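You operate a simulated robot arm through the tools that you are given. There is no shell and no other tool.

Carry out the task below with a simulated robot arm. There is one attempt and no reset: what you move stays moved.

JOB
Sort the cutlery on the worktop into the middle drawer's marked bays.
Fine: shut the drawer after. Where these are worked on the way, their far stop is far enough and under half their travel is too little: middle drawer.

It is judged by the outcome, as a careful person would: the job done as asked, and still so three seconds after it is handed in. It fails if anything else is knocked over, pushed out of place, dropped, spilled or broken.

ROBOT AND FRAMES
A 7-joint arm with a two-finger parallel gripper, fixed in place. Base frame: the origin is on the floor under the middle of its stand, x ahead of it, y to its left, z up. Readings come in m, rad, newtons and seconds.
It reaches about 1.247 m from its shoulder. Its first joint turns from -2.304 to 2.304 rad. Payload 3.91 kg.
The tool frame sits at the grasp point between the pads (the TCP): z along the fingers, y along the line on which they close. The tips reach 0.03 m beyond it. The gripper opens to 0.11 m. The fingers are 0.02 m wide and 0.01 m thick; the gripper's body (0.048 by 0.112 m) begins 0.055 m behind the TCP.
Orientation is that of the tool frame in the base frame, as a unit quaternion [w, x, y, z]. With the fingers straight down and closing along the base's y, the tool's x points along the base's -x, its y along +y and its z along -z.

CONTROLS
- The arm moves only by the tool servo_tool. Its argument "series" is a list of rows, each a list of 3 entries, a list of its own where there are three numbers: the finger opening in m, from 0 to 0.11, then the shift along the tool's x, y, z in m, then the turn, a rotation vector about the tool's x, y, z in rad. In form: [[fingers, [x, y, z], [wx, wy, wz]], ...]. A call has 1 to 20 rows; each row shifts and turns the commanded pose from where the row before left it, along the tool's axes as they then stand. Each row takes 0.2 s and may step no farther than 0.05 m and 0.15 rad from the row before; otherwise, or with a gripper value out of range, the whole call is refused. A pose out of reach is approached as far as the arm can. The call stops where the force on the tool passes 40 N (or 10 N more than at its start, if that is more) or the arm is blocked; 0.2 s more then pass. Each finger travels about 0.108 m/s and halts on what it meets, pressing with about 33 N; the grip force reading is that of the motor and also rises with nothing between the fingers. The clock runs only during rows and for 0.2 s after the last one: add rows that do not move to give the fingers time. The reply holds the time, the measured pose of the TCP, the force on the tool along the base axes, the opening and the grip force, in the units named above and with some noise, with the torque about the TCP (base axes, N m) and any sound that the robot's microphone picked up, and new pictures: "pictures" is both (left out), scene, wrist or none.
- Cameras (640 x 400 px; columns grow to the right, rows downward): "scene" is fixed at [0.2273, 0.6509, 1.437]; the picture's right is [-0.52, -0.85, 0.00], its down [-0.49, 0.30, -0.82] and it looks along [0.70, -0.43, -0.57] (base axes); focal length 327 px, centre (320, 200). "wrist" rides on the gripper at [0.072, 0.017, -0.103] in the tool frame; the picture's right is [-0.23, 0.97, 0.00], its down [-0.76, -0.18, -0.62] and it looks along [-0.61, -0.14, 0.78] (tool axes); focal length 222 px, centre (320, 200). There is no depth. A picture from a camera that has moved, and an enlarged one, comes with that camera's place and axes in the base frame and with its lens. The place of the scene camera against the robot may be out by one fixed shift of up to 0.018 m in any direction.
- close_up(camera, box): a new picture of the part [left, top, right, bottom] of that camera's present view, enlarged. It takes no simulated time.
- hand_in(): hands the job in; it is judged then, once.

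Places have to be worked out from the pictures, the camera data and where the tool is seen. Open the gripper and draw the arm clear of the work before you hand the job in, unless the task says otherwise.

The tools are called after "Request:" by a JSON object that holds its "method" and its "body". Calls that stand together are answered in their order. servo_tool: Moves the arm, as the interface text tells. Its arguments: {"type":"object","properties":{"series":{"type":"array"},"pictures":{"type":"string","enum":["both","scene","wrist","none"]}},"required":["series"]} The other tools are called the same way: close_up (camera, box) takes an enlarged picture of a part of a camera's view; hand_in () hands the job in.

At the start:

```text
time: 0.0
tcp_pos: [0.7076, 0.1798, 1.2013]
ee_rot: [0.0, 0.0, 1.0, 0.0]
wrist_force: [0.7, -0.3, -0.4]
moment: [0.0, -0.01, -0.02]
gripper_width: 0.11
gripper_force: 0.0
```

scene: 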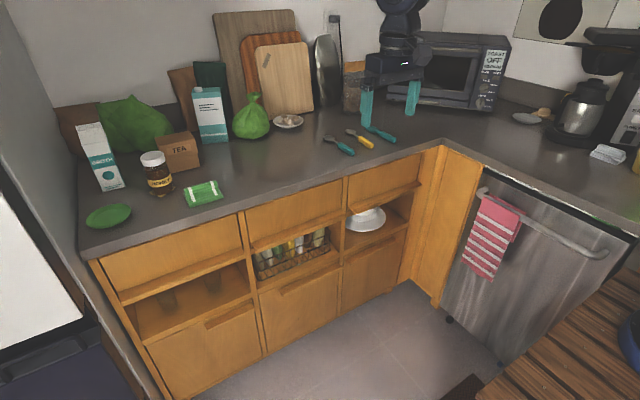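
wrist: 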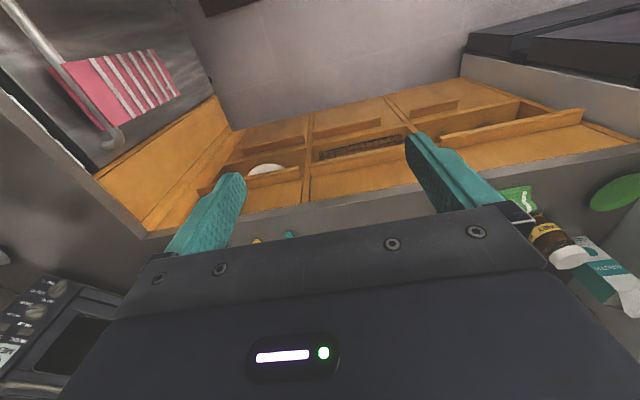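

I'll start by looking closely at the cutlery and the drawers before moving anything.

Request:
{"method": "close_up", "body": {"camera": "scene", "box": [300, 100, 420, 175]}}

Request:
{"method": "close_up", "body": {"camera": "scene", "box": [220, 160, 440, 300]}}

Request:
{"method": "close_up", "body": {"camera": "wrist", "box": [160, 60, 480, 260]}}

```text
5.33 times, centred on (360, 138) of scene
camera zoom: at [0.2273, 0.6509, 1.437], right [-0.52, -0.85, 0.0], down [-0.49, 0.3, -0.82], along [0.7, -0.43, -0.57], focal length 1745 px, centre (107, 533)
```

zoom: 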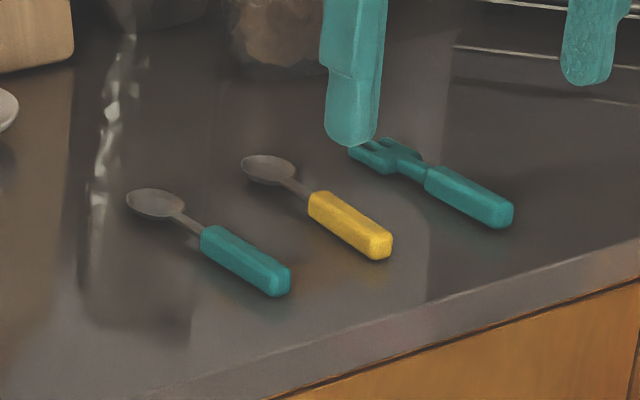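

```text
2.86 times, centred on (330, 230) of scene
camera zoom: at [0.2273, 0.6509, 1.437], right [-0.52, -0.85, 0.0], down [-0.49, 0.3, -0.82], along [0.7, -0.43, -0.57], focal length 935 px, centre (291, 114)
```

zoom: 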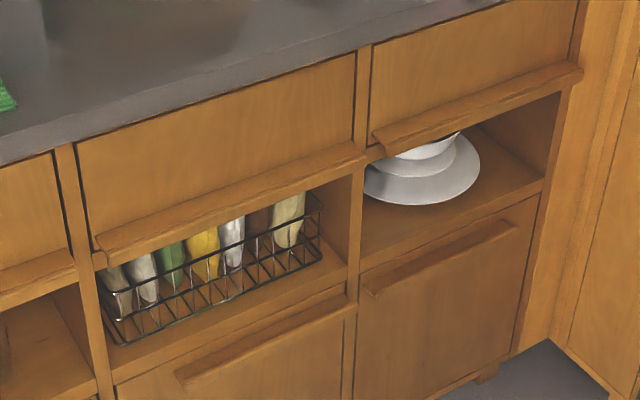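

```text
2.00 times, centred on (320, 160) of wrist
camera zoom: at [0.6336, 0.1992, 1.3064], right [0.23, 0.97, 0.0], down [0.76, -0.18, 0.62], along [0.61, -0.14, -0.78], focal length 444 px, centre (320, 280)
```

zoom: 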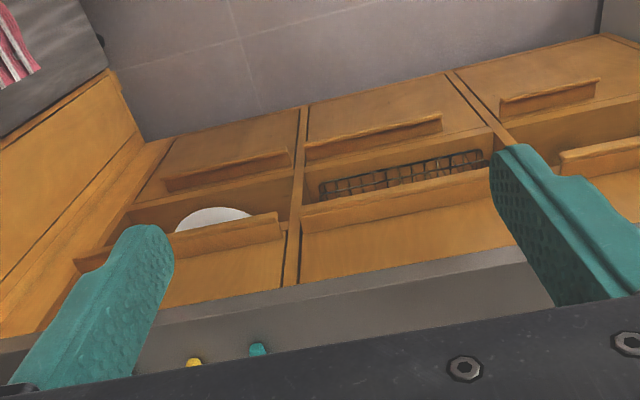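

The counter top looks to be at about z 0.90 with its front edge near x 1.0. The middle drawer spans roughly y 0.09–0.43, with a lip along its bottom at about z 0.75. I'll zoom in to see the lip's shape.

Request:
{"method": "close_up", "body": {"camera": "scene", "box": [240, 170, 352, 240]}}

Request:
{"method": "close_up", "body": {"camera": "scene", "box": [320, 190, 384, 230]}}

Request:
{"method": "close_up", "body": {"camera": "wrist", "box": [300, 90, 428, 170]}}

Request:
{"method": "close_up", "body": {"camera": "scene", "box": [60, 80, 320, 240]}}

```text
5.71 times, centred on (296, 205) of scene
camera zoom: at [0.2273, 0.6509, 1.437], right [-0.52, -0.85, 0.0], down [-0.49, 0.3, -0.82], along [0.7, -0.43, -0.57], focal length 1869 px, centre (457, 171)
```

zoom: 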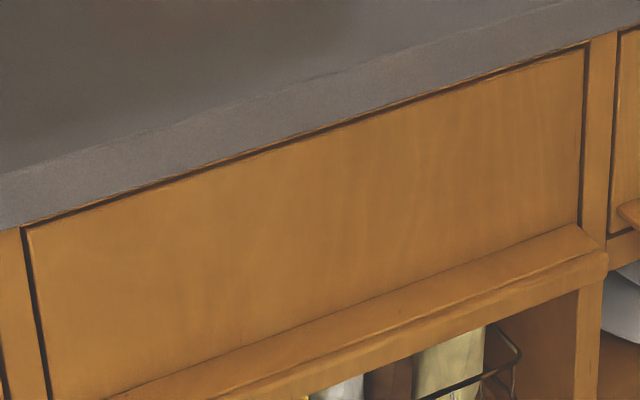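

```text
10.00 times, centred on (352, 210) of scene
camera zoom: at [0.2273, 0.6509, 1.437], right [-0.52, -0.85, 0.0], down [-0.49, 0.3, -0.82], along [0.7, -0.43, -0.57], focal length 3271 px, centre (0, 100)
```

zoom: 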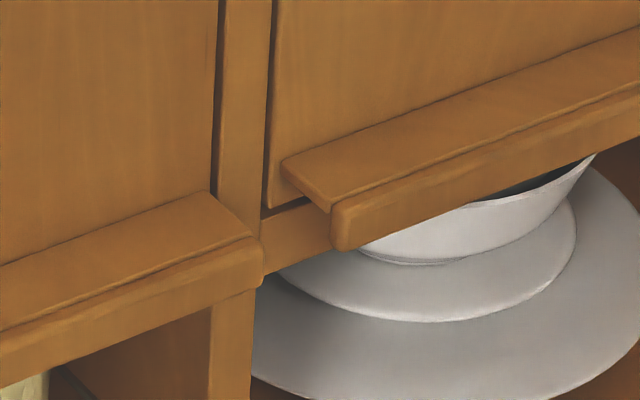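

```text
5.00 times, centred on (364, 130) of wrist
camera zoom: at [0.6336, 0.1992, 1.3064], right [0.23, 0.97, 0.0], down [0.76, -0.18, 0.62], along [0.61, -0.14, -0.78], focal length 1111 px, centre (100, 550)
```

zoom: 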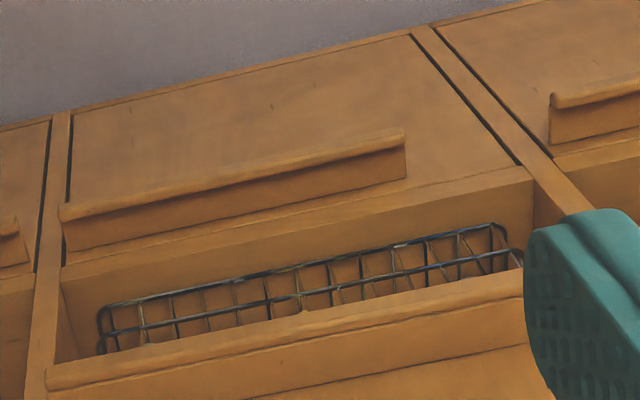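

```text
2.46 times, centred on (190, 160) of scene
camera zoom: at [0.2273, 0.6509, 1.437], right [-0.52, -0.85, 0.0], down [-0.49, 0.3, -0.82], along [0.7, -0.43, -0.57], focal length 805 px, centre (640, 298)
```

zoom: 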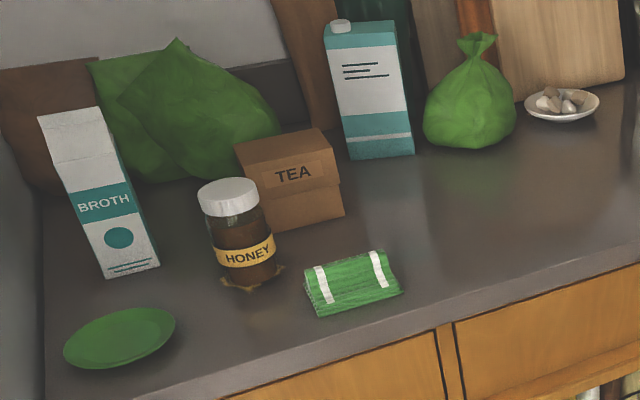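

The handle is a ledge with a down-turned front bar, so I'll pinch it from in front with the fingers one above the other. First I'll pitch the tool from straight down to straight forward while it is still high and clear.

Request:
{"method": "servo_tool", "body": {"series": [[0.11, [0, 0, 0], [0, -0.1428, 0]], [0.11, [0, 0, 0], [0, -0.1428, 0]], [0.11, [0, 0, 0], [0, -0.1428, 0]], [0.11, [0, 0, 0], [0, -0.1428, 0]], [0.11, [0, 0, 0], [0, -0.1428, 0]], [0.11, [0, 0, 0], [0, -0.1428, 0]], [0.11, [0, 0, 0], [0, -0.1428, 0]], [0.11, [0, 0, 0], [0, -0.1428, 0]], [0.11, [0, 0, 0], [0, -0.1428, 0]], [0.11, [0, 0, 0], [0, -0.1428, 0]], [0.11, [0, 0, 0], [0, -0.1428, 0]], [0.11, [0, 0, 0], [0, 0, 0]]]}}

```text
time: 2.6
tcp_pos: [0.7075, 0.1812, 1.2016]
ee_rot: [0.708, 0.0, 0.707, 0.0]
wrist_force: [0.6, 0.5, 0.7]
moment: [-0.02, -0.02, -0.01]
gripper_width: 0.1098
gripper_force: 0.0
camera wrist: at [0.6023, 0.1994, 1.1309], right [0.0, 0.97, 0.23], down [-0.62, -0.18, 0.76], along [0.78, -0.14, 0.61], focal length 222 px, centre (320, 200)
```

scene: 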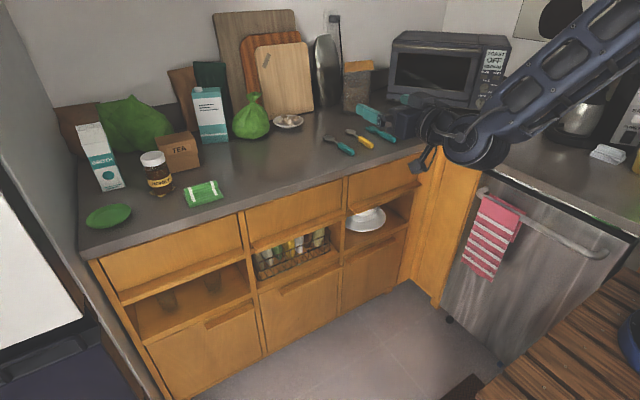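
wrist: 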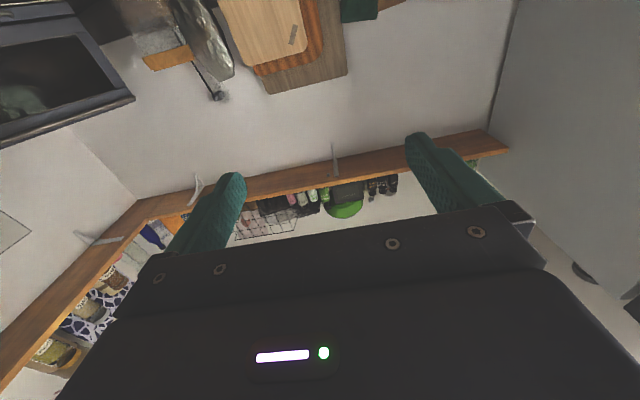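

The tool now points forward as intended. Next I'll roll it a quarter turn so the fingers close vertically, with the camera ending up on the +y side.

Request:
{"method": "servo_tool", "body": {"series": [[0.11, [0, 0, 0], [0, 0, 0.1428]], [0.11, [0, 0, 0], [0, 0, 0.1428]], [0.11, [0, 0, 0], [0, 0, 0.1428]], [0.11, [0, 0, 0], [0, 0, 0.1428]], [0.11, [0, 0, 0], [0, 0, 0.1428]], [0.11, [0, 0, 0], [0, 0, 0.1428]], [0.11, [0, 0, 0], [0, 0, 0.1428]], [0.11, [0, 0, 0], [0, 0, 0.1428]], [0.11, [0, 0, 0], [0, 0, 0.1428]], [0.11, [0, 0, 0], [0, 0, 0.1428]], [0.11, [0, 0, 0], [0, 0, 0.1428]], [0.11, [0, 0, 0], [0, 0, 0]]]}}

```text
time: 5.2
tcp_pos: [0.7066, 0.1794, 1.2034]
ee_rot: [0.499, 0.502, 0.503, 0.497]
wrist_force: [-0.5, 0.4, 0.3]
moment: [0.0, 0.04, -0.03]
gripper_width: 0.1101
gripper_force: 0.0
out of reach, approached as far as the arm can: row 11
camera wrist: at [0.6019, 0.2523, 1.2232], right [0.01, -0.22, 0.97], down [-0.62, -0.76, -0.17], along [0.78, -0.61, -0.15], focal length 222 px, centre (320, 200)
```

scene: 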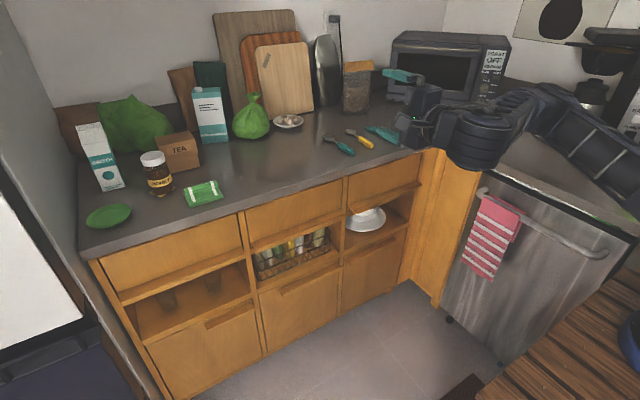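
wrist: 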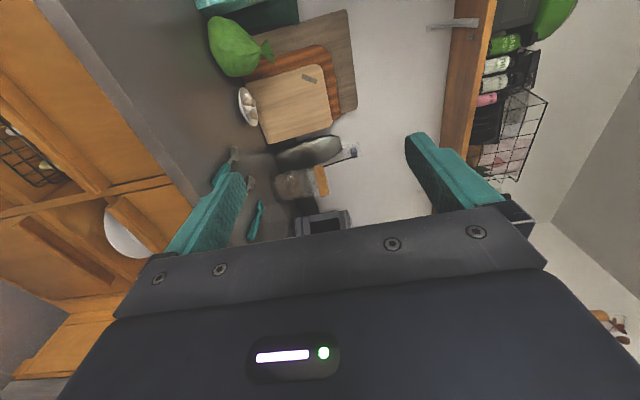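

The orientation is reached, with fingers vertical and the camera on the +y side, though the arm is close to a joint limit here. I'll lower gradually toward lip height and shift to y≈0.26, still well back from the cabinet, and watch the reach.

Request:
{"method": "servo_tool", "body": {"series": [[0.11, [0.01, -0.04, 0], [0, 0, 0]], [0.11, [0.01, -0.04, 0], [0, 0, 0]], [0.11, [0.01, -0.04, 0], [0, 0, 0]], [0.11, [0.01, -0.04, 0], [0, 0, 0]], [0.11, [0.01, -0.04, 0], [0, 0, 0]], [0.11, [0.01, -0.04, 0], [0, 0, 0]], [0.11, [0, 0, 0], [0, 0, 0]]]}}

```text
time: 6.8
tcp_pos: [0.6775, 0.1858, 1.1834]
ee_rot: [0.495, 0.503, 0.513, 0.489]
wrist_force: [-0.1, -0.5, -0.3]
moment: [-0.01, -0.02, 0.0]
gripper_width: 0.1099
gripper_force: 0.0
out of reach, approached as far as the arm can: row 1, 2, 3, 4, 5, 6
camera wrist: at [0.5726, 0.258, 1.2053], right [0.03, -0.21, 0.98], down [-0.62, -0.77, -0.15], along [0.78, -0.61, -0.16], focal length 222 px, centre (320, 200)
```

scene: 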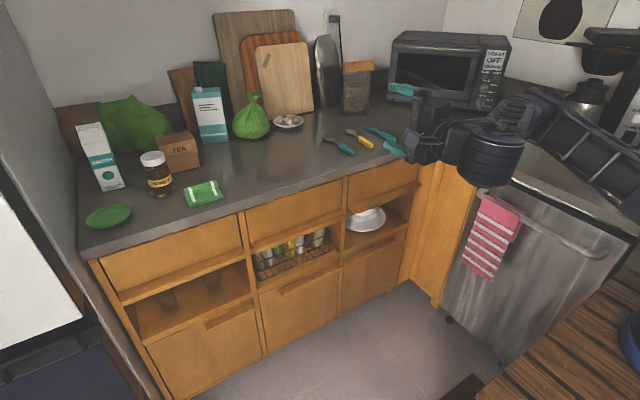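
wrist: 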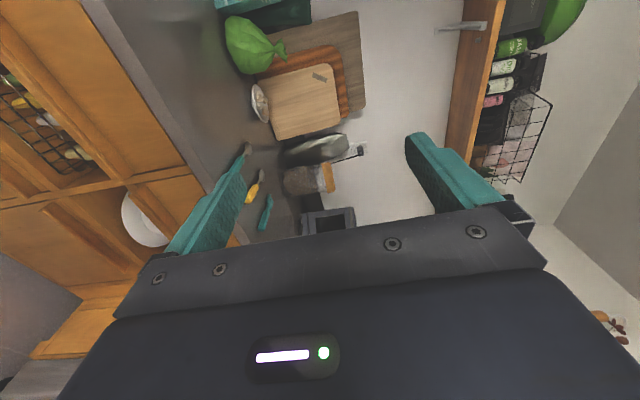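

The arm is stuck at a joint limit with this roll direction. I'll unwind the roll and go the opposite way, which puts the camera on the −y side.

Request:
{"method": "servo_tool", "body": {"series": [[0.11, [0, 0, 0], [0, 0, -0.1428]], [0.11, [0, 0, 0], [0, 0, -0.1428]], [0.11, [0, 0, 0], [0, 0, -0.1428]], [0.11, [0, 0, 0], [0, 0, -0.1428]], [0.11, [0, 0, 0], [0, 0, -0.1428]], [0.11, [0, 0, 0], [0, 0, -0.1428]], [0.11, [0, 0, 0], [0, 0, -0.1428]], [0.11, [0, 0, 0], [0, 0, -0.1428]], [0.11, [0, 0, 0], [0, 0, -0.1428]], [0.11, [0, 0, 0], [0, 0, -0.1428]], [0.11, [0, 0, 0], [0, 0, -0.1428]], [0.11, [0, 0, 0], [0, 0, 0]]]}}

```text
time: 9.4
tcp_pos: [0.678, 0.1841, 1.1861]
ee_rot: [0.707, 0.001, 0.707, -0.002]
wrist_force: [0.4, 0.9, -0.2]
moment: [-0.01, 0.03, -0.01]
gripper_width: 0.1101
gripper_force: 0.1
camera wrist: at [0.574, 0.2024, 1.1149], right [0.0, 0.97, 0.23], down [-0.62, -0.18, 0.76], along [0.78, -0.14, 0.61], focal length 222 px, centre (320, 200)
```

scene: 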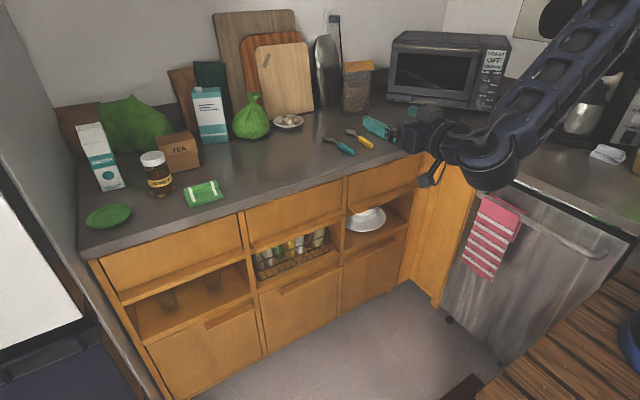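
wrist: 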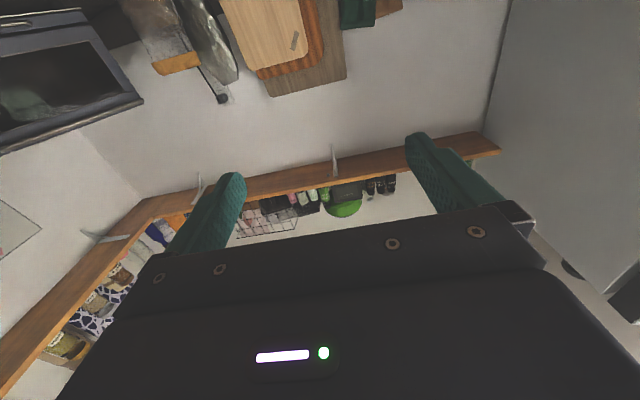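

The orientation is back to the unrolled forward pose, so I'll roll the other way now.

Request:
{"method": "servo_tool", "body": {"series": [[0.11, [0, 0, 0], [0, 0, -0.1428]], [0.11, [0, 0, 0], [0, 0, -0.1428]], [0.11, [0, 0, 0], [0, 0, -0.1428]], [0.11, [0, 0, 0], [0, 0, -0.1428]], [0.11, [0, 0, 0], [0, 0, -0.1428]], [0.11, [0, 0, 0], [0, 0, -0.1428]], [0.11, [0, 0, 0], [0, 0, -0.1428]], [0.11, [0, 0, 0], [0, 0, -0.1428]], [0.11, [0, 0, 0], [0, 0, -0.1428]], [0.11, [0, 0, 0], [0, 0, -0.1428]], [0.11, [0, 0, 0], [0, 0, -0.1428]], [0.11, [0, 0, 0], [0, 0, 0]]]}}

```text
time: 12.0
tcp_pos: [0.6781, 0.1837, 1.1863]
ee_rot: [-0.499, 0.5, -0.5, 0.501]
wrist_force: [-0.4, -0.2, -0.2]
moment: [-0.04, -0.01, 0.01]
gripper_width: 0.1101
gripper_force: 0.1
camera wrist: at [0.5738, 0.1123, 1.1708], right [0.0, 0.23, -0.97], down [-0.62, 0.76, 0.18], along [0.78, 0.61, 0.14], focal length 222 px, centre (320, 200)
```

scene: 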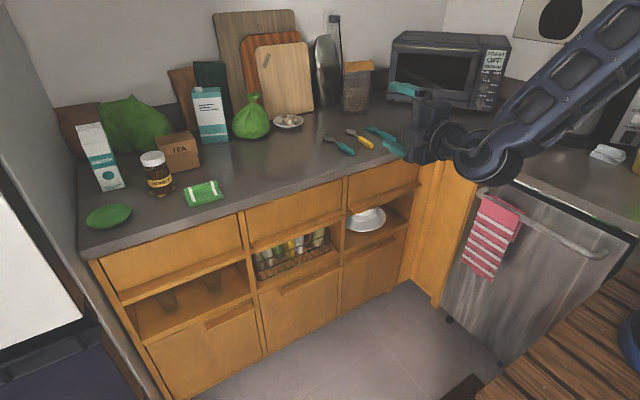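
wrist: 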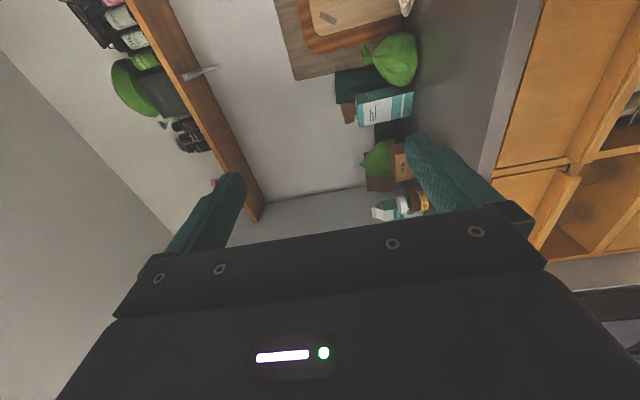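

This roll worked. Tool x is now base −y, tool y is base −z, and tool z is base +x. I'll lower by about 0.3 m and shift to y≈0.26.

Request:
{"method": "servo_tool", "body": {"series": [[0.11, [-0.01, 0.04, 0], [0, 0, 0]], [0.11, [-0.01, 0.04, 0], [0, 0, 0]], [0.11, [-0.01, 0.04, 0], [0, 0, 0]], [0.11, [-0.01, 0.04, 0], [0, 0, 0]], [0.11, [-0.01, 0.04, 0], [0, 0, 0]], [0.11, [-0.01, 0.04, 0], [0, 0, 0]], [0.11, [-0.01, 0.04, 0], [0, 0, 0]], [0.11, [-0.006, 0.04, 0], [0, 0, 0]], [0.11, [0, 0, 0], [0, 0, 0]]]}}

```text
time: 14.0
tcp_pos: [0.6793, 0.2582, 0.8608]
ee_rot: [0.499, -0.5, 0.501, -0.5]
wrist_force: [0.6, 1.0, -0.4]
moment: [0.0, 0.05, 0.01]
gripper_width: 0.11
gripper_force: 0.1
camera wrist: at [0.5752, 0.1872, 0.8471], right [0.0, 0.23, -0.97], down [-0.62, 0.76, 0.18], along [0.78, 0.61, 0.14], focal length 222 px, centre (320, 200)
```

scene: 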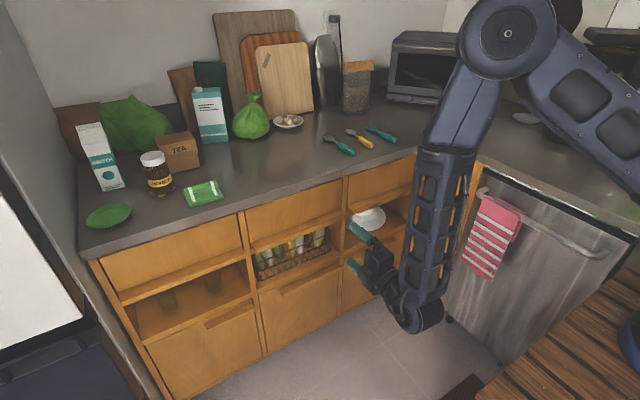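
wrist: 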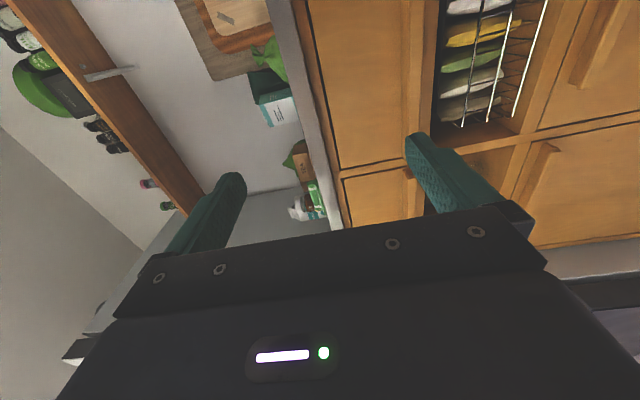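

The arm handles this posture well. I'll take a close-up of the lip from here to locate it.

Request:
{"method": "close_up", "body": {"camera": "wrist", "box": [280, 0, 560, 175]}}

Request:
{"method": "close_up", "body": {"camera": "wrist", "box": [360, 0, 488, 80]}}

Request:
{"method": "close_up", "body": {"camera": "scene", "box": [280, 170, 440, 270]}}

```text
2.29 times, centred on (420, 88) of wrist
camera zoom: at [0.5752, 0.1872, 0.8471], right [0.0, 0.23, -0.97], down [-0.62, 0.76, 0.18], along [0.78, 0.61, 0.14], focal length 508 px, centre (91, 457)
```

zoom: 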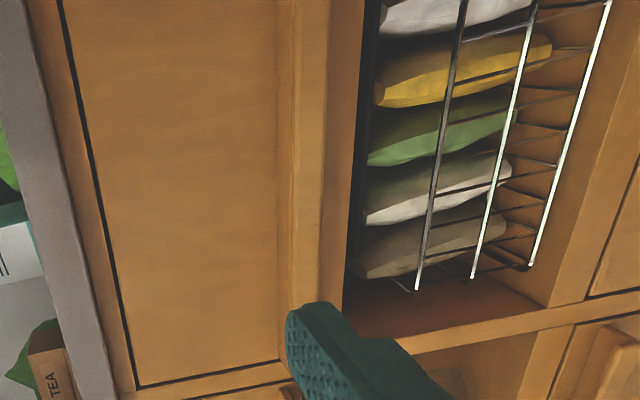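

```text
5.00 times, centred on (424, 40) of wrist
camera zoom: at [0.5752, 0.1872, 0.8471], right [0.0, 0.23, -0.97], down [-0.62, 0.76, 0.18], along [0.78, 0.61, 0.14], focal length 1111 px, centre (-200, 1000)
```

zoom: 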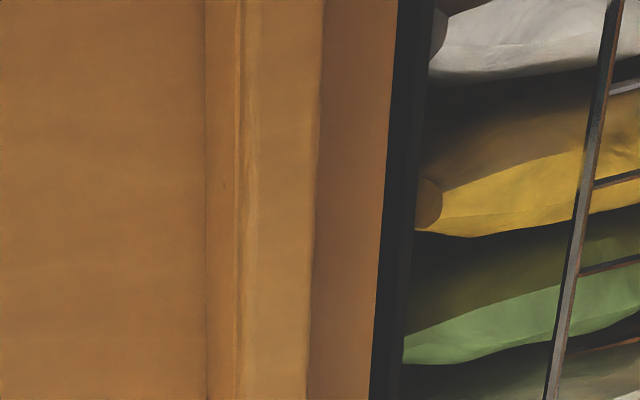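

```text
4.00 times, centred on (360, 220) of scene
camera zoom: at [0.2273, 0.6509, 1.437], right [-0.52, -0.85, 0.0], down [-0.49, 0.3, -0.82], along [0.7, -0.43, -0.57], focal length 1308 px, centre (160, 120)
```

zoom: 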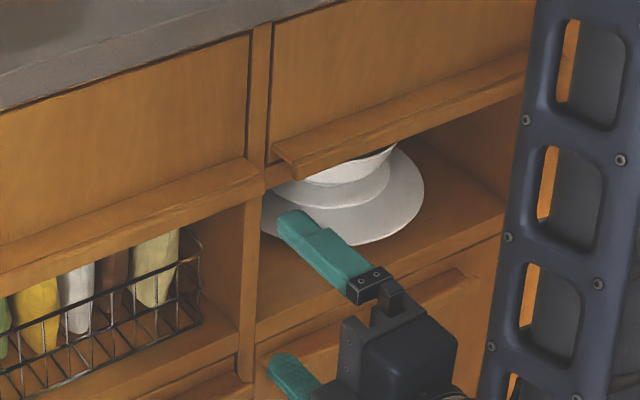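

Combining the two wrist views, the lip's front bar is at about x 0.955 and z 0.711–0.731, and the drawer face is at about x 0.985. I'll drop to z≈0.721, narrow the fingers to 0.07, and move up to a stand-off position.

Request:
{"method": "servo_tool", "body": {"series": [[0.09, [0, 0.04, 0], [0, 0, 0]], [0.07, [0, 0.04, 0], [0, 0, 0]], [0.07, [0, 0.04, 0.02], [0, 0, 0]], [0.07, [0, 0.02, 0.04], [0, 0, 0]], [0.07, [0, 0, 0.04], [0, 0, 0]], [0.07, [0, 0, 0.04], [0, 0, 0]], [0.07, [0, 0, 0.03], [0, 0, 0]], [0.07, [0, 0, 0], [0, 0, 0]]]}}

```text
time: 15.8
tcp_pos: [0.8497, 0.2584, 0.72]
ee_rot: [0.5, -0.5, 0.5, -0.5]
wrist_force: [0.2, 0.2, -0.1]
moment: [0.02, -0.02, 0.02]
gripper_width: 0.0702
gripper_force: 0.0
camera wrist: at [0.7451, 0.186, 0.7052], right [0.0, 0.23, -0.97], down [-0.62, 0.76, 0.18], along [0.78, 0.61, 0.14], focal length 222 px, centre (320, 200)
```

scene: 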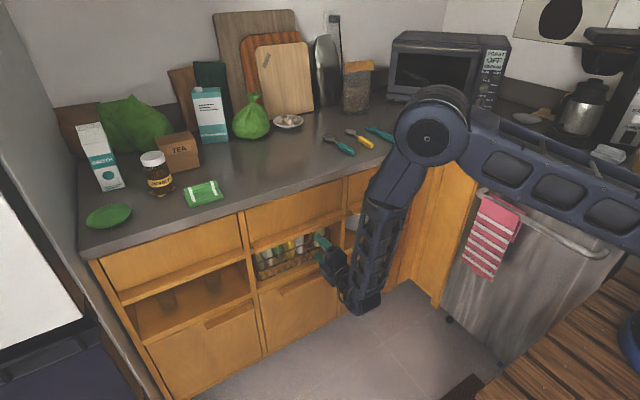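
wrist: 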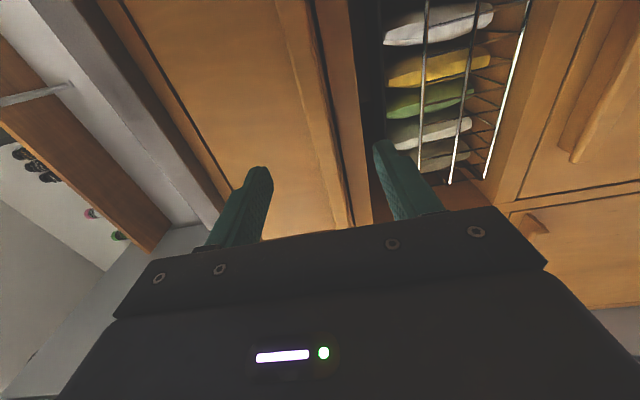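

I'm in front of the lip now. I'll check how the fingers line up with the bar.

Request:
{"method": "close_up", "body": {"camera": "wrist", "box": [220, 80, 460, 230]}}

Request:
{"method": "close_up", "body": {"camera": "scene", "box": [270, 200, 366, 260]}}

```text
2.67 times, centred on (340, 155) of wrist
camera zoom: at [0.7451, 0.186, 0.7052], right [0.0, 0.23, -0.97], down [-0.62, 0.76, 0.18], along [0.78, 0.61, 0.14], focal length 592 px, centre (267, 320)
```

zoom: 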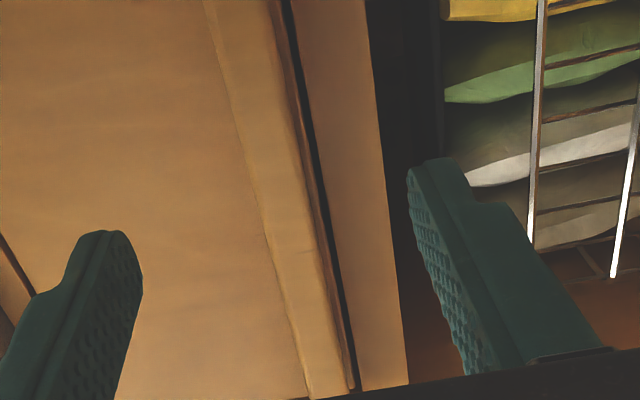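

```text
6.67 times, centred on (318, 230) of scene
camera zoom: at [0.2273, 0.6509, 1.437], right [-0.52, -0.85, 0.0], down [-0.49, 0.3, -0.82], along [0.7, -0.43, -0.57], focal length 2181 px, centre (333, 0)
```

zoom: 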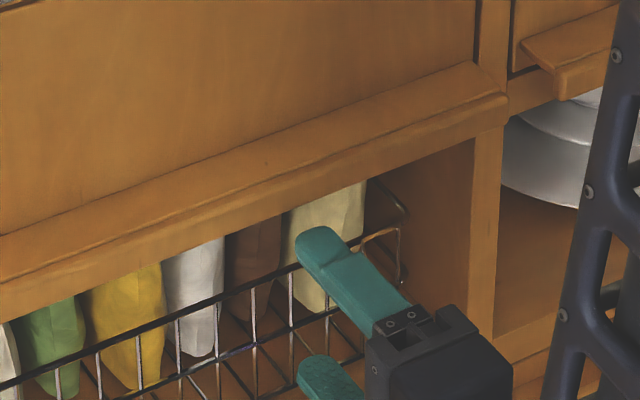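

The bar is at z≈0.711–0.733, between the open fingers. I'll advance so the tips straddle the bar, stopping about 1 cm short of the drawer face.

Request:
{"method": "servo_tool", "body": {"series": [[0.07, [0, -0.002, 0.03], [0, 0, 0]], [0.07, [0, 0, 0.03], [0, 0, 0]], [0.07, [0, 0, 0.02], [0, 0, 0]], [0.07, [0, 0, 0.012], [0, 0, 0]], [0.07, [0, 0, 0], [0, 0, 0]]]}}

```text
time: 17.0
tcp_pos: [0.941, 0.2611, 0.7249]
ee_rot: [0.5, -0.5, 0.5, -0.5]
wrist_force: [-0.1, -0.6, -0.7]
moment: [0.02, 0.0, -0.03]
gripper_width: 0.0703
gripper_force: 0.0
camera wrist: at [0.8368, 0.19, 0.7104], right [0.0, 0.23, -0.97], down [-0.62, 0.76, 0.18], along [0.78, 0.61, 0.14], focal length 222 px, centre (320, 200)
```

scene: 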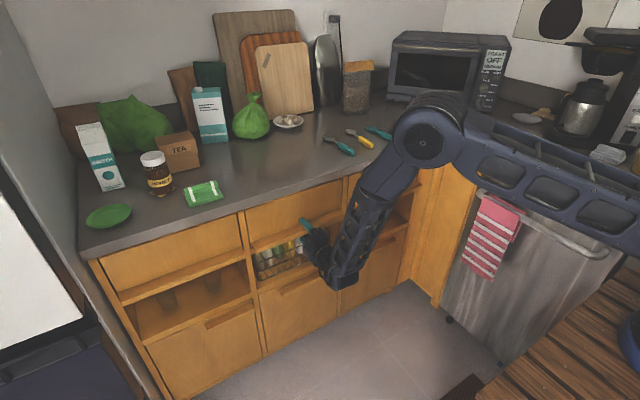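
wrist: 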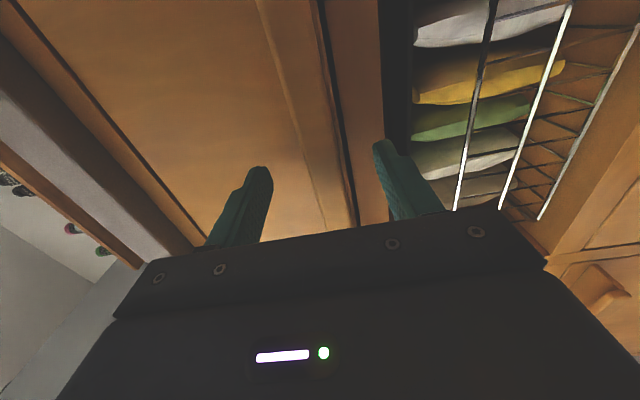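

The tips straddle the lip, so I'll close the fingers on it now.

Request:
{"method": "servo_tool", "body": {"series": [[0.04, [0, 0, 0], [0, 0, 0]], [0.02, [0, 0, 0], [0, 0, 0]], [0.0, [0, 0, 0], [0, 0, 0]], [0.0, [0, 0, 0], [0, 0, 0]]]}}

```text
time: 18.1
tcp_pos: [0.9397, 0.2611, 0.7206]
ee_rot: [0.498, -0.502, 0.503, -0.498]
wrist_force: [-2.5, 1.0, -8.6]
moment: [0.68, -0.88, -0.12]
gripper_width: 0.0197
gripper_force: 45.2
stopped in row 4: the force on the tool passed its limit at 41 N (the readings are from after the stop); the commanded pose is now the measured one
camera wrist: at [0.8344, 0.1899, 0.7072], right [-0.01, 0.23, -0.97], down [-0.62, 0.76, 0.18], along [0.78, 0.61, 0.14], focal length 222 px, centre (320, 200)
```

scene: 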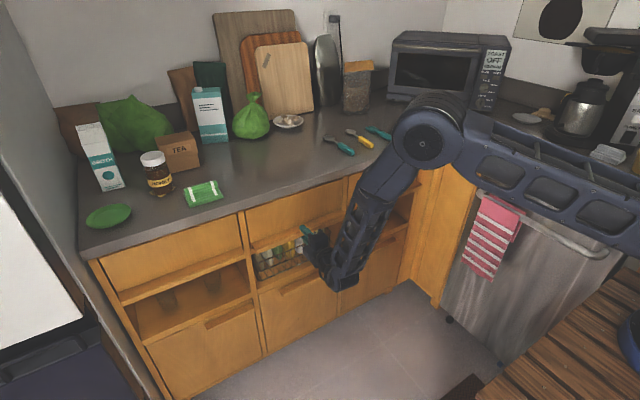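
wrist: 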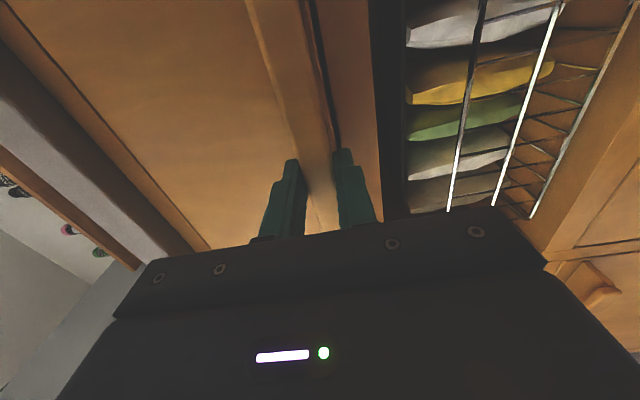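

The bar is gripped at a width of 0.020 m and the arm settled to z 0.7206. I'll pull back along −x gently.

Request:
{"method": "servo_tool", "body": {"series": [[0.0, [0, 0, -0.005], [0, 0, 0]], [0.0, [0, 0, -0.01], [0, 0, 0]], [0.0, [0, 0, -0.015], [0, 0, 0]], [0.0, [0, 0, -0.015], [0, 0, 0]], [0.0, [0, 0, -0.015], [0, 0, 0]], [0.0, [0, 0, 0], [0, 0, 0]]]}}

```text
time: 19.5
tcp_pos: [0.8781, 0.2614, 0.7213]
ee_rot: [-0.499, 0.502, -0.502, 0.498]
wrist_force: [-3.0, 10.8, -12.7]
moment: [0.63, -0.68, -0.43]
gripper_width: 0.0198
gripper_force: 44.6
camera wrist: at [0.7732, 0.1898, 0.7071], right [-0.01, 0.23, -0.97], down [-0.62, 0.76, 0.18], along [0.78, 0.61, 0.14], focal length 222 px, centre (320, 200)
```

scene: 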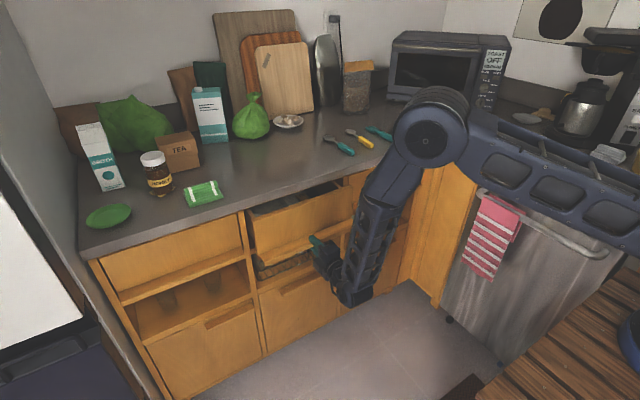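
wrist: 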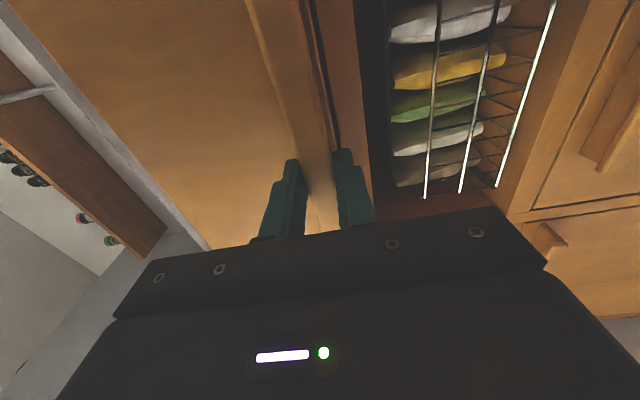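

The drawer slid open about 6 cm with little force. I'll keep pulling in small steps until the far stop.

Request:
{"method": "servo_tool", "body": {"series": [[0.0, [0, 0, -0.02], [0, 0, 0]], [0.0, [0, 0, -0.02], [0, 0, 0]], [0.0, [0, 0, -0.02], [0, 0, 0]], [0.0, [0, 0, -0.02], [0, 0, 0]], [0.0, [0, 0, -0.02], [0, 0, 0]], [0.0, [0, 0, -0.02], [0, 0, 0]], [0.0, [0, 0, 0], [0, 0, 0]]]}}

```text
time: 20.9
tcp_pos: [0.7582, 0.26, 0.7226]
ee_rot: [-0.496, 0.504, -0.502, 0.498]
wrist_force: [-2.4, 3.4, -8.3]
moment: [0.67, -0.94, -0.56]
gripper_width: 0.0198
gripper_force: 44.9
stopped in row 7: the force on the tool passed its limit at 44 N (the readings are from after the stop); the commanded pose is now the measured one
camera wrist: at [0.6545, 0.1899, 0.7078], right [-0.01, 0.22, -0.97], down [-0.62, 0.76, 0.18], along [0.78, 0.61, 0.13], focal length 222 px, centre (320, 200)
```

scene: 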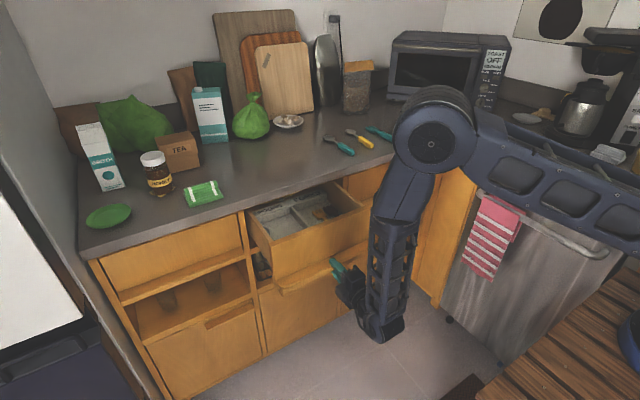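
wrist: 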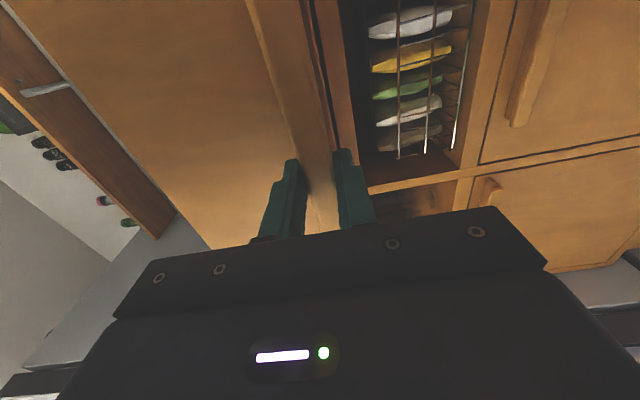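

The drawer is open about 18 cm. The force spike at the end may be the far stop or just grip strain, so I'll look inside before pulling further.

Request:
{"method": "close_up", "body": {"camera": "scene", "box": [230, 170, 390, 270]}}

Request:
{"method": "close_up", "body": {"camera": "scene", "box": [250, 180, 346, 240]}}

```text
4.00 times, centred on (310, 220) of scene
camera zoom: at [0.2273, 0.6509, 1.437], right [-0.52, -0.85, 0.0], down [-0.49, 0.3, -0.82], along [0.7, -0.43, -0.57], focal length 1308 px, centre (360, 120)
```

zoom: 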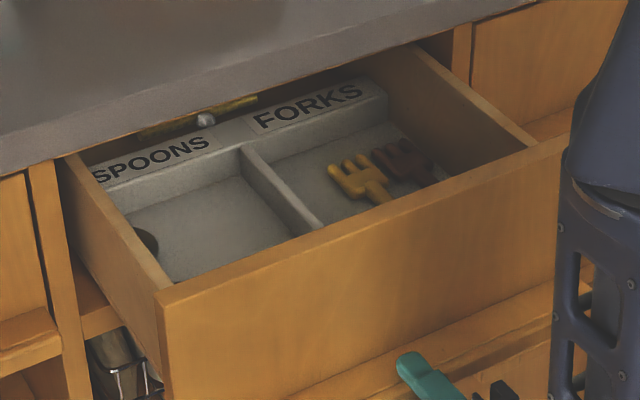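

```text
6.67 times, centred on (298, 210) of scene
camera zoom: at [0.2273, 0.6509, 1.437], right [-0.52, -0.85, 0.0], down [-0.49, 0.3, -0.82], along [0.7, -0.43, -0.57], focal length 2181 px, centre (467, 133)
```

zoom: 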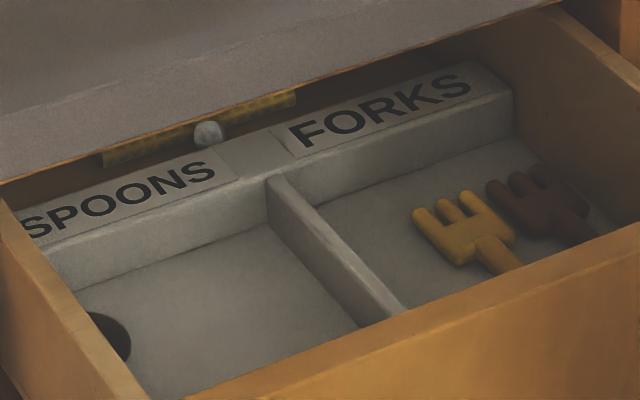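

The tray inside has two bays: SPOONS on the left (+y) and FORKS on the right (−y), each already holding a matching piece or two. I'll try pulling a little further to find the far stop.

Request:
{"method": "servo_tool", "body": {"series": [[0.0, [0, 0, -0.01], [0, 0, 0]], [0.0, [0, 0, -0.01], [0, 0, 0]], [0.0, [0, 0, -0.01], [0, 0, 0]], [0.0, [0, 0, 0], [0, 0, 0]]], "pictures": "scene"}}

```text
time: 21.9
tcp_pos: [0.7297, 0.2601, 0.7208]
ee_rot: [-0.497, 0.503, -0.502, 0.498]
wrist_force: [0.2, 15.5, -12.9]
moment: [0.63, -0.8, -0.42]
gripper_width: 0.02
gripper_force: 45.1
```

scene: 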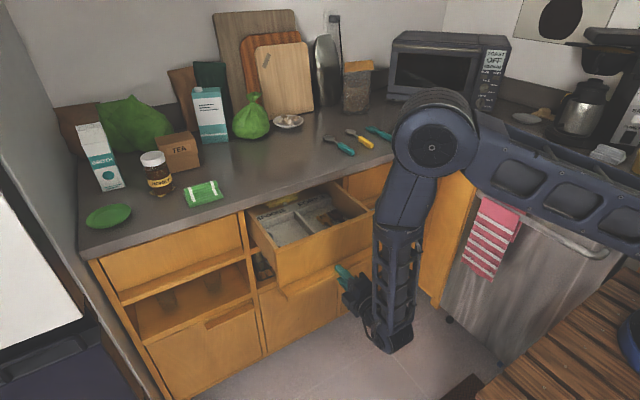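

It's still moving at about 21 cm open, so that wasn't the stop. I'll continue pulling with a tiny sideways relief.

Request:
{"method": "servo_tool", "body": {"series": [[0.0, [-0.002, 0, -0.01], [0, 0, 0]], [0.0, [0, 0, -0.015], [0, 0, 0]], [0.0, [0, 0, -0.015], [0, 0, 0]], [0.0, [0, 0, -0.015], [0, 0, 0]], [0.0, [0, 0, -0.015], [0, 0, 0]], [0.0, [0, 0, 0], [0, 0, 0]]], "pictures": "scene"}}

```text
time: 23.3
tcp_pos: [0.6598, 0.2626, 0.7219]
ee_rot: [-0.496, 0.504, -0.503, 0.497]
wrist_force: [-2.7, -15.0, -31.2]
moment: [0.74, -0.37, -1.0]
gripper_width: 0.02
gripper_force: 45.4
```

scene: 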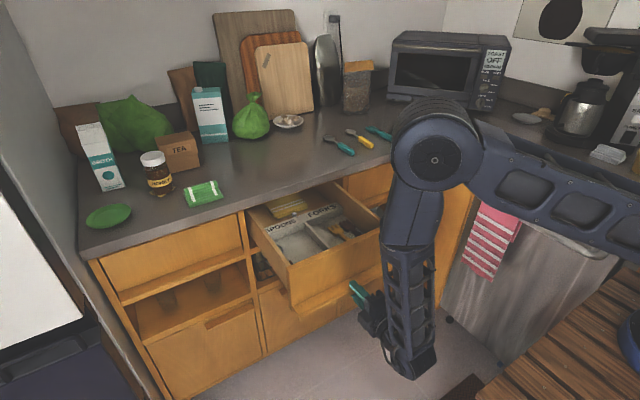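

About 28 cm open now. The vertical force is building up, so I'll relieve it with a millimetre or two down and try a bit more for the far stop.

Request:
{"method": "servo_tool", "body": {"series": [[0.0, [0.001, 0.002, 0], [0, 0, 0]], [0.0, [0, 0, -0.01], [0, 0, 0]], [0.0, [0, 0, -0.01], [0, 0, 0]], [0.0, [0, 0, -0.01], [0, 0, 0]], [0.0, [0, 0, 0], [0, 0, 0]]], "pictures": "scene"}}

Request:
{"method": "close_up", "body": {"camera": "scene", "box": [230, 170, 390, 270]}}

```text
time: 24.7
tcp_pos: [0.6273, 0.2622, 0.7211]
ee_rot: [0.495, -0.503, 0.504, -0.499]
wrist_force: [1.2, -2.0, -8.5]
moment: [0.69, -0.92, 0.52]
gripper_width: 0.0199
gripper_force: 45.2
stopped in row 5: the force on the tool passed its limit at 46 N (the readings are from after the stop); the commanded pose is now the measured one
```

scene: 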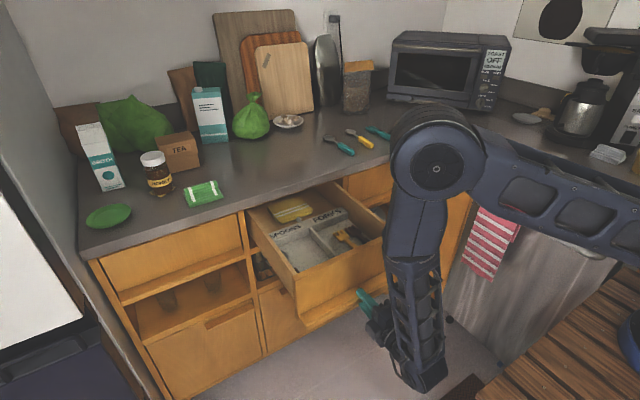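

```text
4.00 times, centred on (310, 220) of scene
camera zoom: at [0.2273, 0.6509, 1.437], right [-0.52, -0.85, 0.0], down [-0.49, 0.3, -0.82], along [0.7, -0.43, -0.57], focal length 1308 px, centre (360, 120)
```

zoom: 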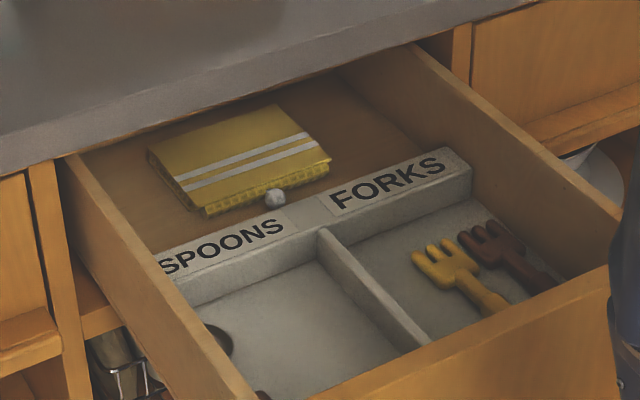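

The drawer is about 31 cm open with both labelled bays fully exposed, which is plenty. I'll let go of the lip, back off and rise clear.

Request:
{"method": "servo_tool", "body": {"series": [[0.04, [0, 0, 0], [0, 0, 0]], [0.06, [0, 0, 0], [0, 0, 0]], [0.06, [0, 0, 0], [0, 0, 0]], [0.06, [0, 0, -0.02], [0, 0, 0]], [0.06, [0, 0, -0.025], [0, 0, 0]], [0.06, [0, 0, -0.02], [0, 0, 0]], [0.06, [0, 0, 0], [0, 0, 0]]]}}

```text
time: 26.3
tcp_pos: [0.5608, 0.2625, 0.7222]
ee_rot: [-0.494, 0.504, -0.503, 0.499]
wrist_force: [-0.4, -0.2, -0.4]
moment: [0.01, -0.01, 0.0]
gripper_width: 0.0602
gripper_force: 0.0
camera wrist: at [0.4566, 0.1918, 0.7085], right [-0.01, 0.22, -0.97], down [-0.62, 0.76, 0.18], along [0.79, 0.61, 0.13], focal length 222 px, centre (320, 200)
```

scene: 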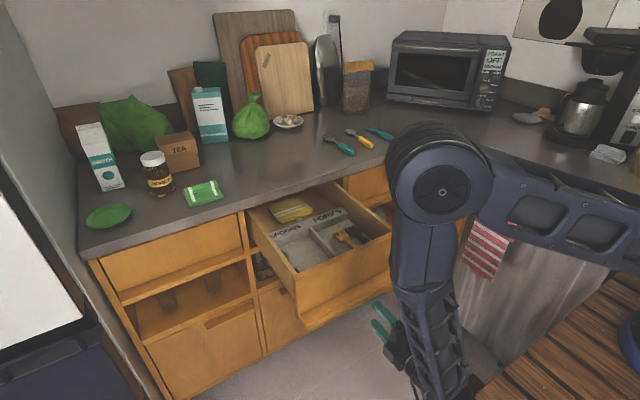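
wrist: 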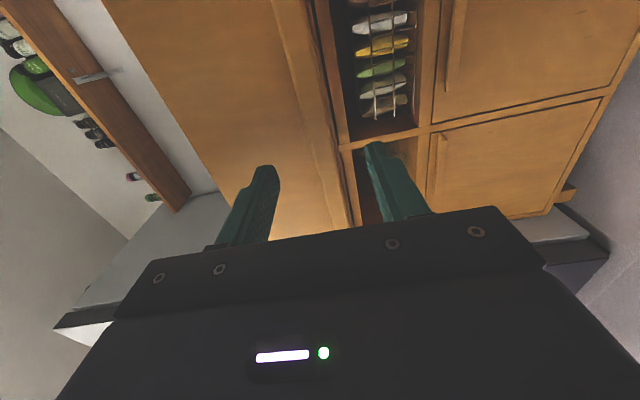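

Clear of the lip. I'll rise straight up well above the drawer.

Request:
{"method": "servo_tool", "body": {"series": [[0.06, [0, -0.045, 0], [0, 0, 0]], [0.06, [0, -0.045, 0], [0, 0, 0]], [0.06, [0, -0.045, 0], [0, 0, 0]], [0.06, [0, -0.045, 0], [0, 0, 0]], [0.06, [0, -0.045, 0], [0, 0, 0]], [0.06, [0, -0.045, 0], [0, 0, 0]], [0.06, [0, -0.045, 0], [0, 0, 0]], [0.06, [0, -0.045, 0], [0, 0, 0]], [0.06, [0, -0.045, 0], [0, 0, 0]], [0.06, [0, -0.045, 0.02], [0, 0, 0]], [0.06, [0, 0, 0.04], [0, 0, 0]], [0.06, [0, 0, 0.04], [0, 0, 0]], [0.06, [0, 0, 0], [0, 0, 0]]], "pictures": "scene"}}

```text
time: 29.1
tcp_pos: [0.6722, 0.2645, 1.1728]
ee_rot: [-0.496, 0.504, -0.502, 0.498]
wrist_force: [0.6, 0.1, -0.7]
moment: [0.05, 0.01, 0.01]
gripper_width: 0.0602
gripper_force: 0.0
```

scene: 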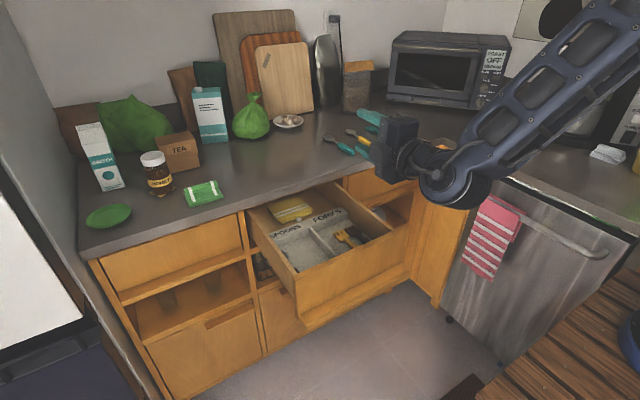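

I'm high and clear at z 1.17. I'll unroll and then pitch back to fingers-down.

Request:
{"method": "servo_tool", "body": {"series": [[0.06, [0, 0, 0], [0, 0, 0.1428]], [0.06, [0, 0, 0], [0, 0, 0.1428]], [0.06, [0, 0, 0], [0, 0, 0.1428]], [0.06, [0, 0, 0], [0, 0, 0.1428]], [0.06, [0, 0, 0], [0, 0, 0.1428]], [0.06, [0, 0, 0], [0, 0, 0.1428]], [0.06, [0, 0, 0], [0, 0, 0.1428]], [0.06, [0, 0, 0], [0, 0, 0.1428]], [0.06, [0, 0, 0], [0, 0, 0.1428]], [0.06, [0, 0, 0], [0, 0, 0.1428]], [0.06, [0, 0, 0], [0, 0, 0.1428]], [0.06, [0, 0, 0], [0, 0, 0]]], "pictures": "none"}}

Request:
{"method": "servo_tool", "body": {"series": [[0.06, [0, 0, 0], [0, 0.1428, 0]], [0.06, [0, 0, 0], [0, 0.1428, 0]], [0.06, [0, 0, 0], [0, 0.1428, 0]], [0.06, [0, 0, 0], [0, 0.1428, 0]], [0.06, [0, 0, 0], [0, 0.1428, 0]], [0.06, [0, 0, 0], [0, 0.1428, 0]], [0.06, [0, 0, 0], [0, 0.1428, 0]], [0.06, [0, 0, 0], [0, 0.1428, 0]], [0.06, [0, 0, 0], [0, 0.1428, 0]], [0.06, [0, 0, 0], [0, 0.1428, 0]], [0.06, [0, 0, 0], [0, 0.1428, 0]], [0.06, [0, 0, 0], [0, 0, 0]]]}}

```text
time: 31.7
tcp_pos: [0.6686, 0.2635, 1.1714]
ee_rot: [0.703, 0.0, 0.711, -0.002]
wrist_force: [-0.4, -0.5, -0.4]
moment: [-0.03, 0.05, -0.03]
gripper_width: 0.0598
gripper_force: 0.1
```

```text
time: 34.3
tcp_pos: [0.6683, 0.2626, 1.171]
ee_rot: [-0.007, 0.001, 1.0, -0.002]
wrist_force: [-0.9, -0.5, 0.7]
moment: [0.01, 0.02, 0.01]
gripper_width: 0.0599
gripper_force: 0.1
camera wrist: at [0.5965, 0.2816, 1.2777], right [0.23, 0.97, -0.01], down [0.77, -0.18, 0.61], along [0.6, -0.15, -0.79], focal length 222 px, centre (320, 200)
```

scene: 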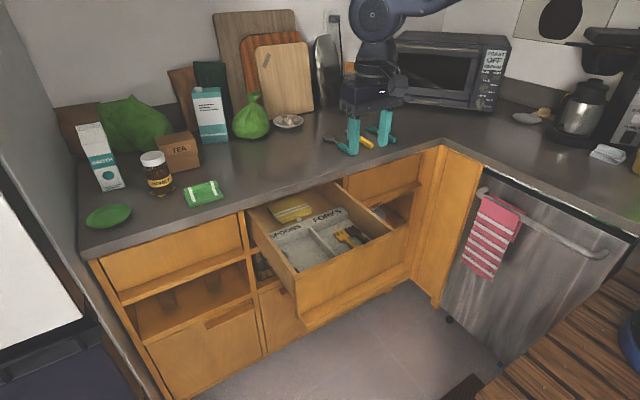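
wrist: 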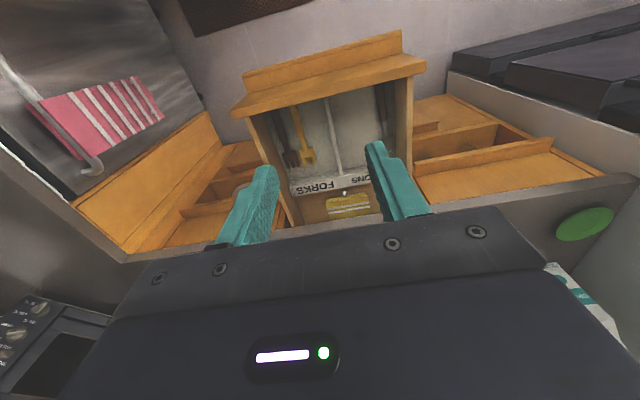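

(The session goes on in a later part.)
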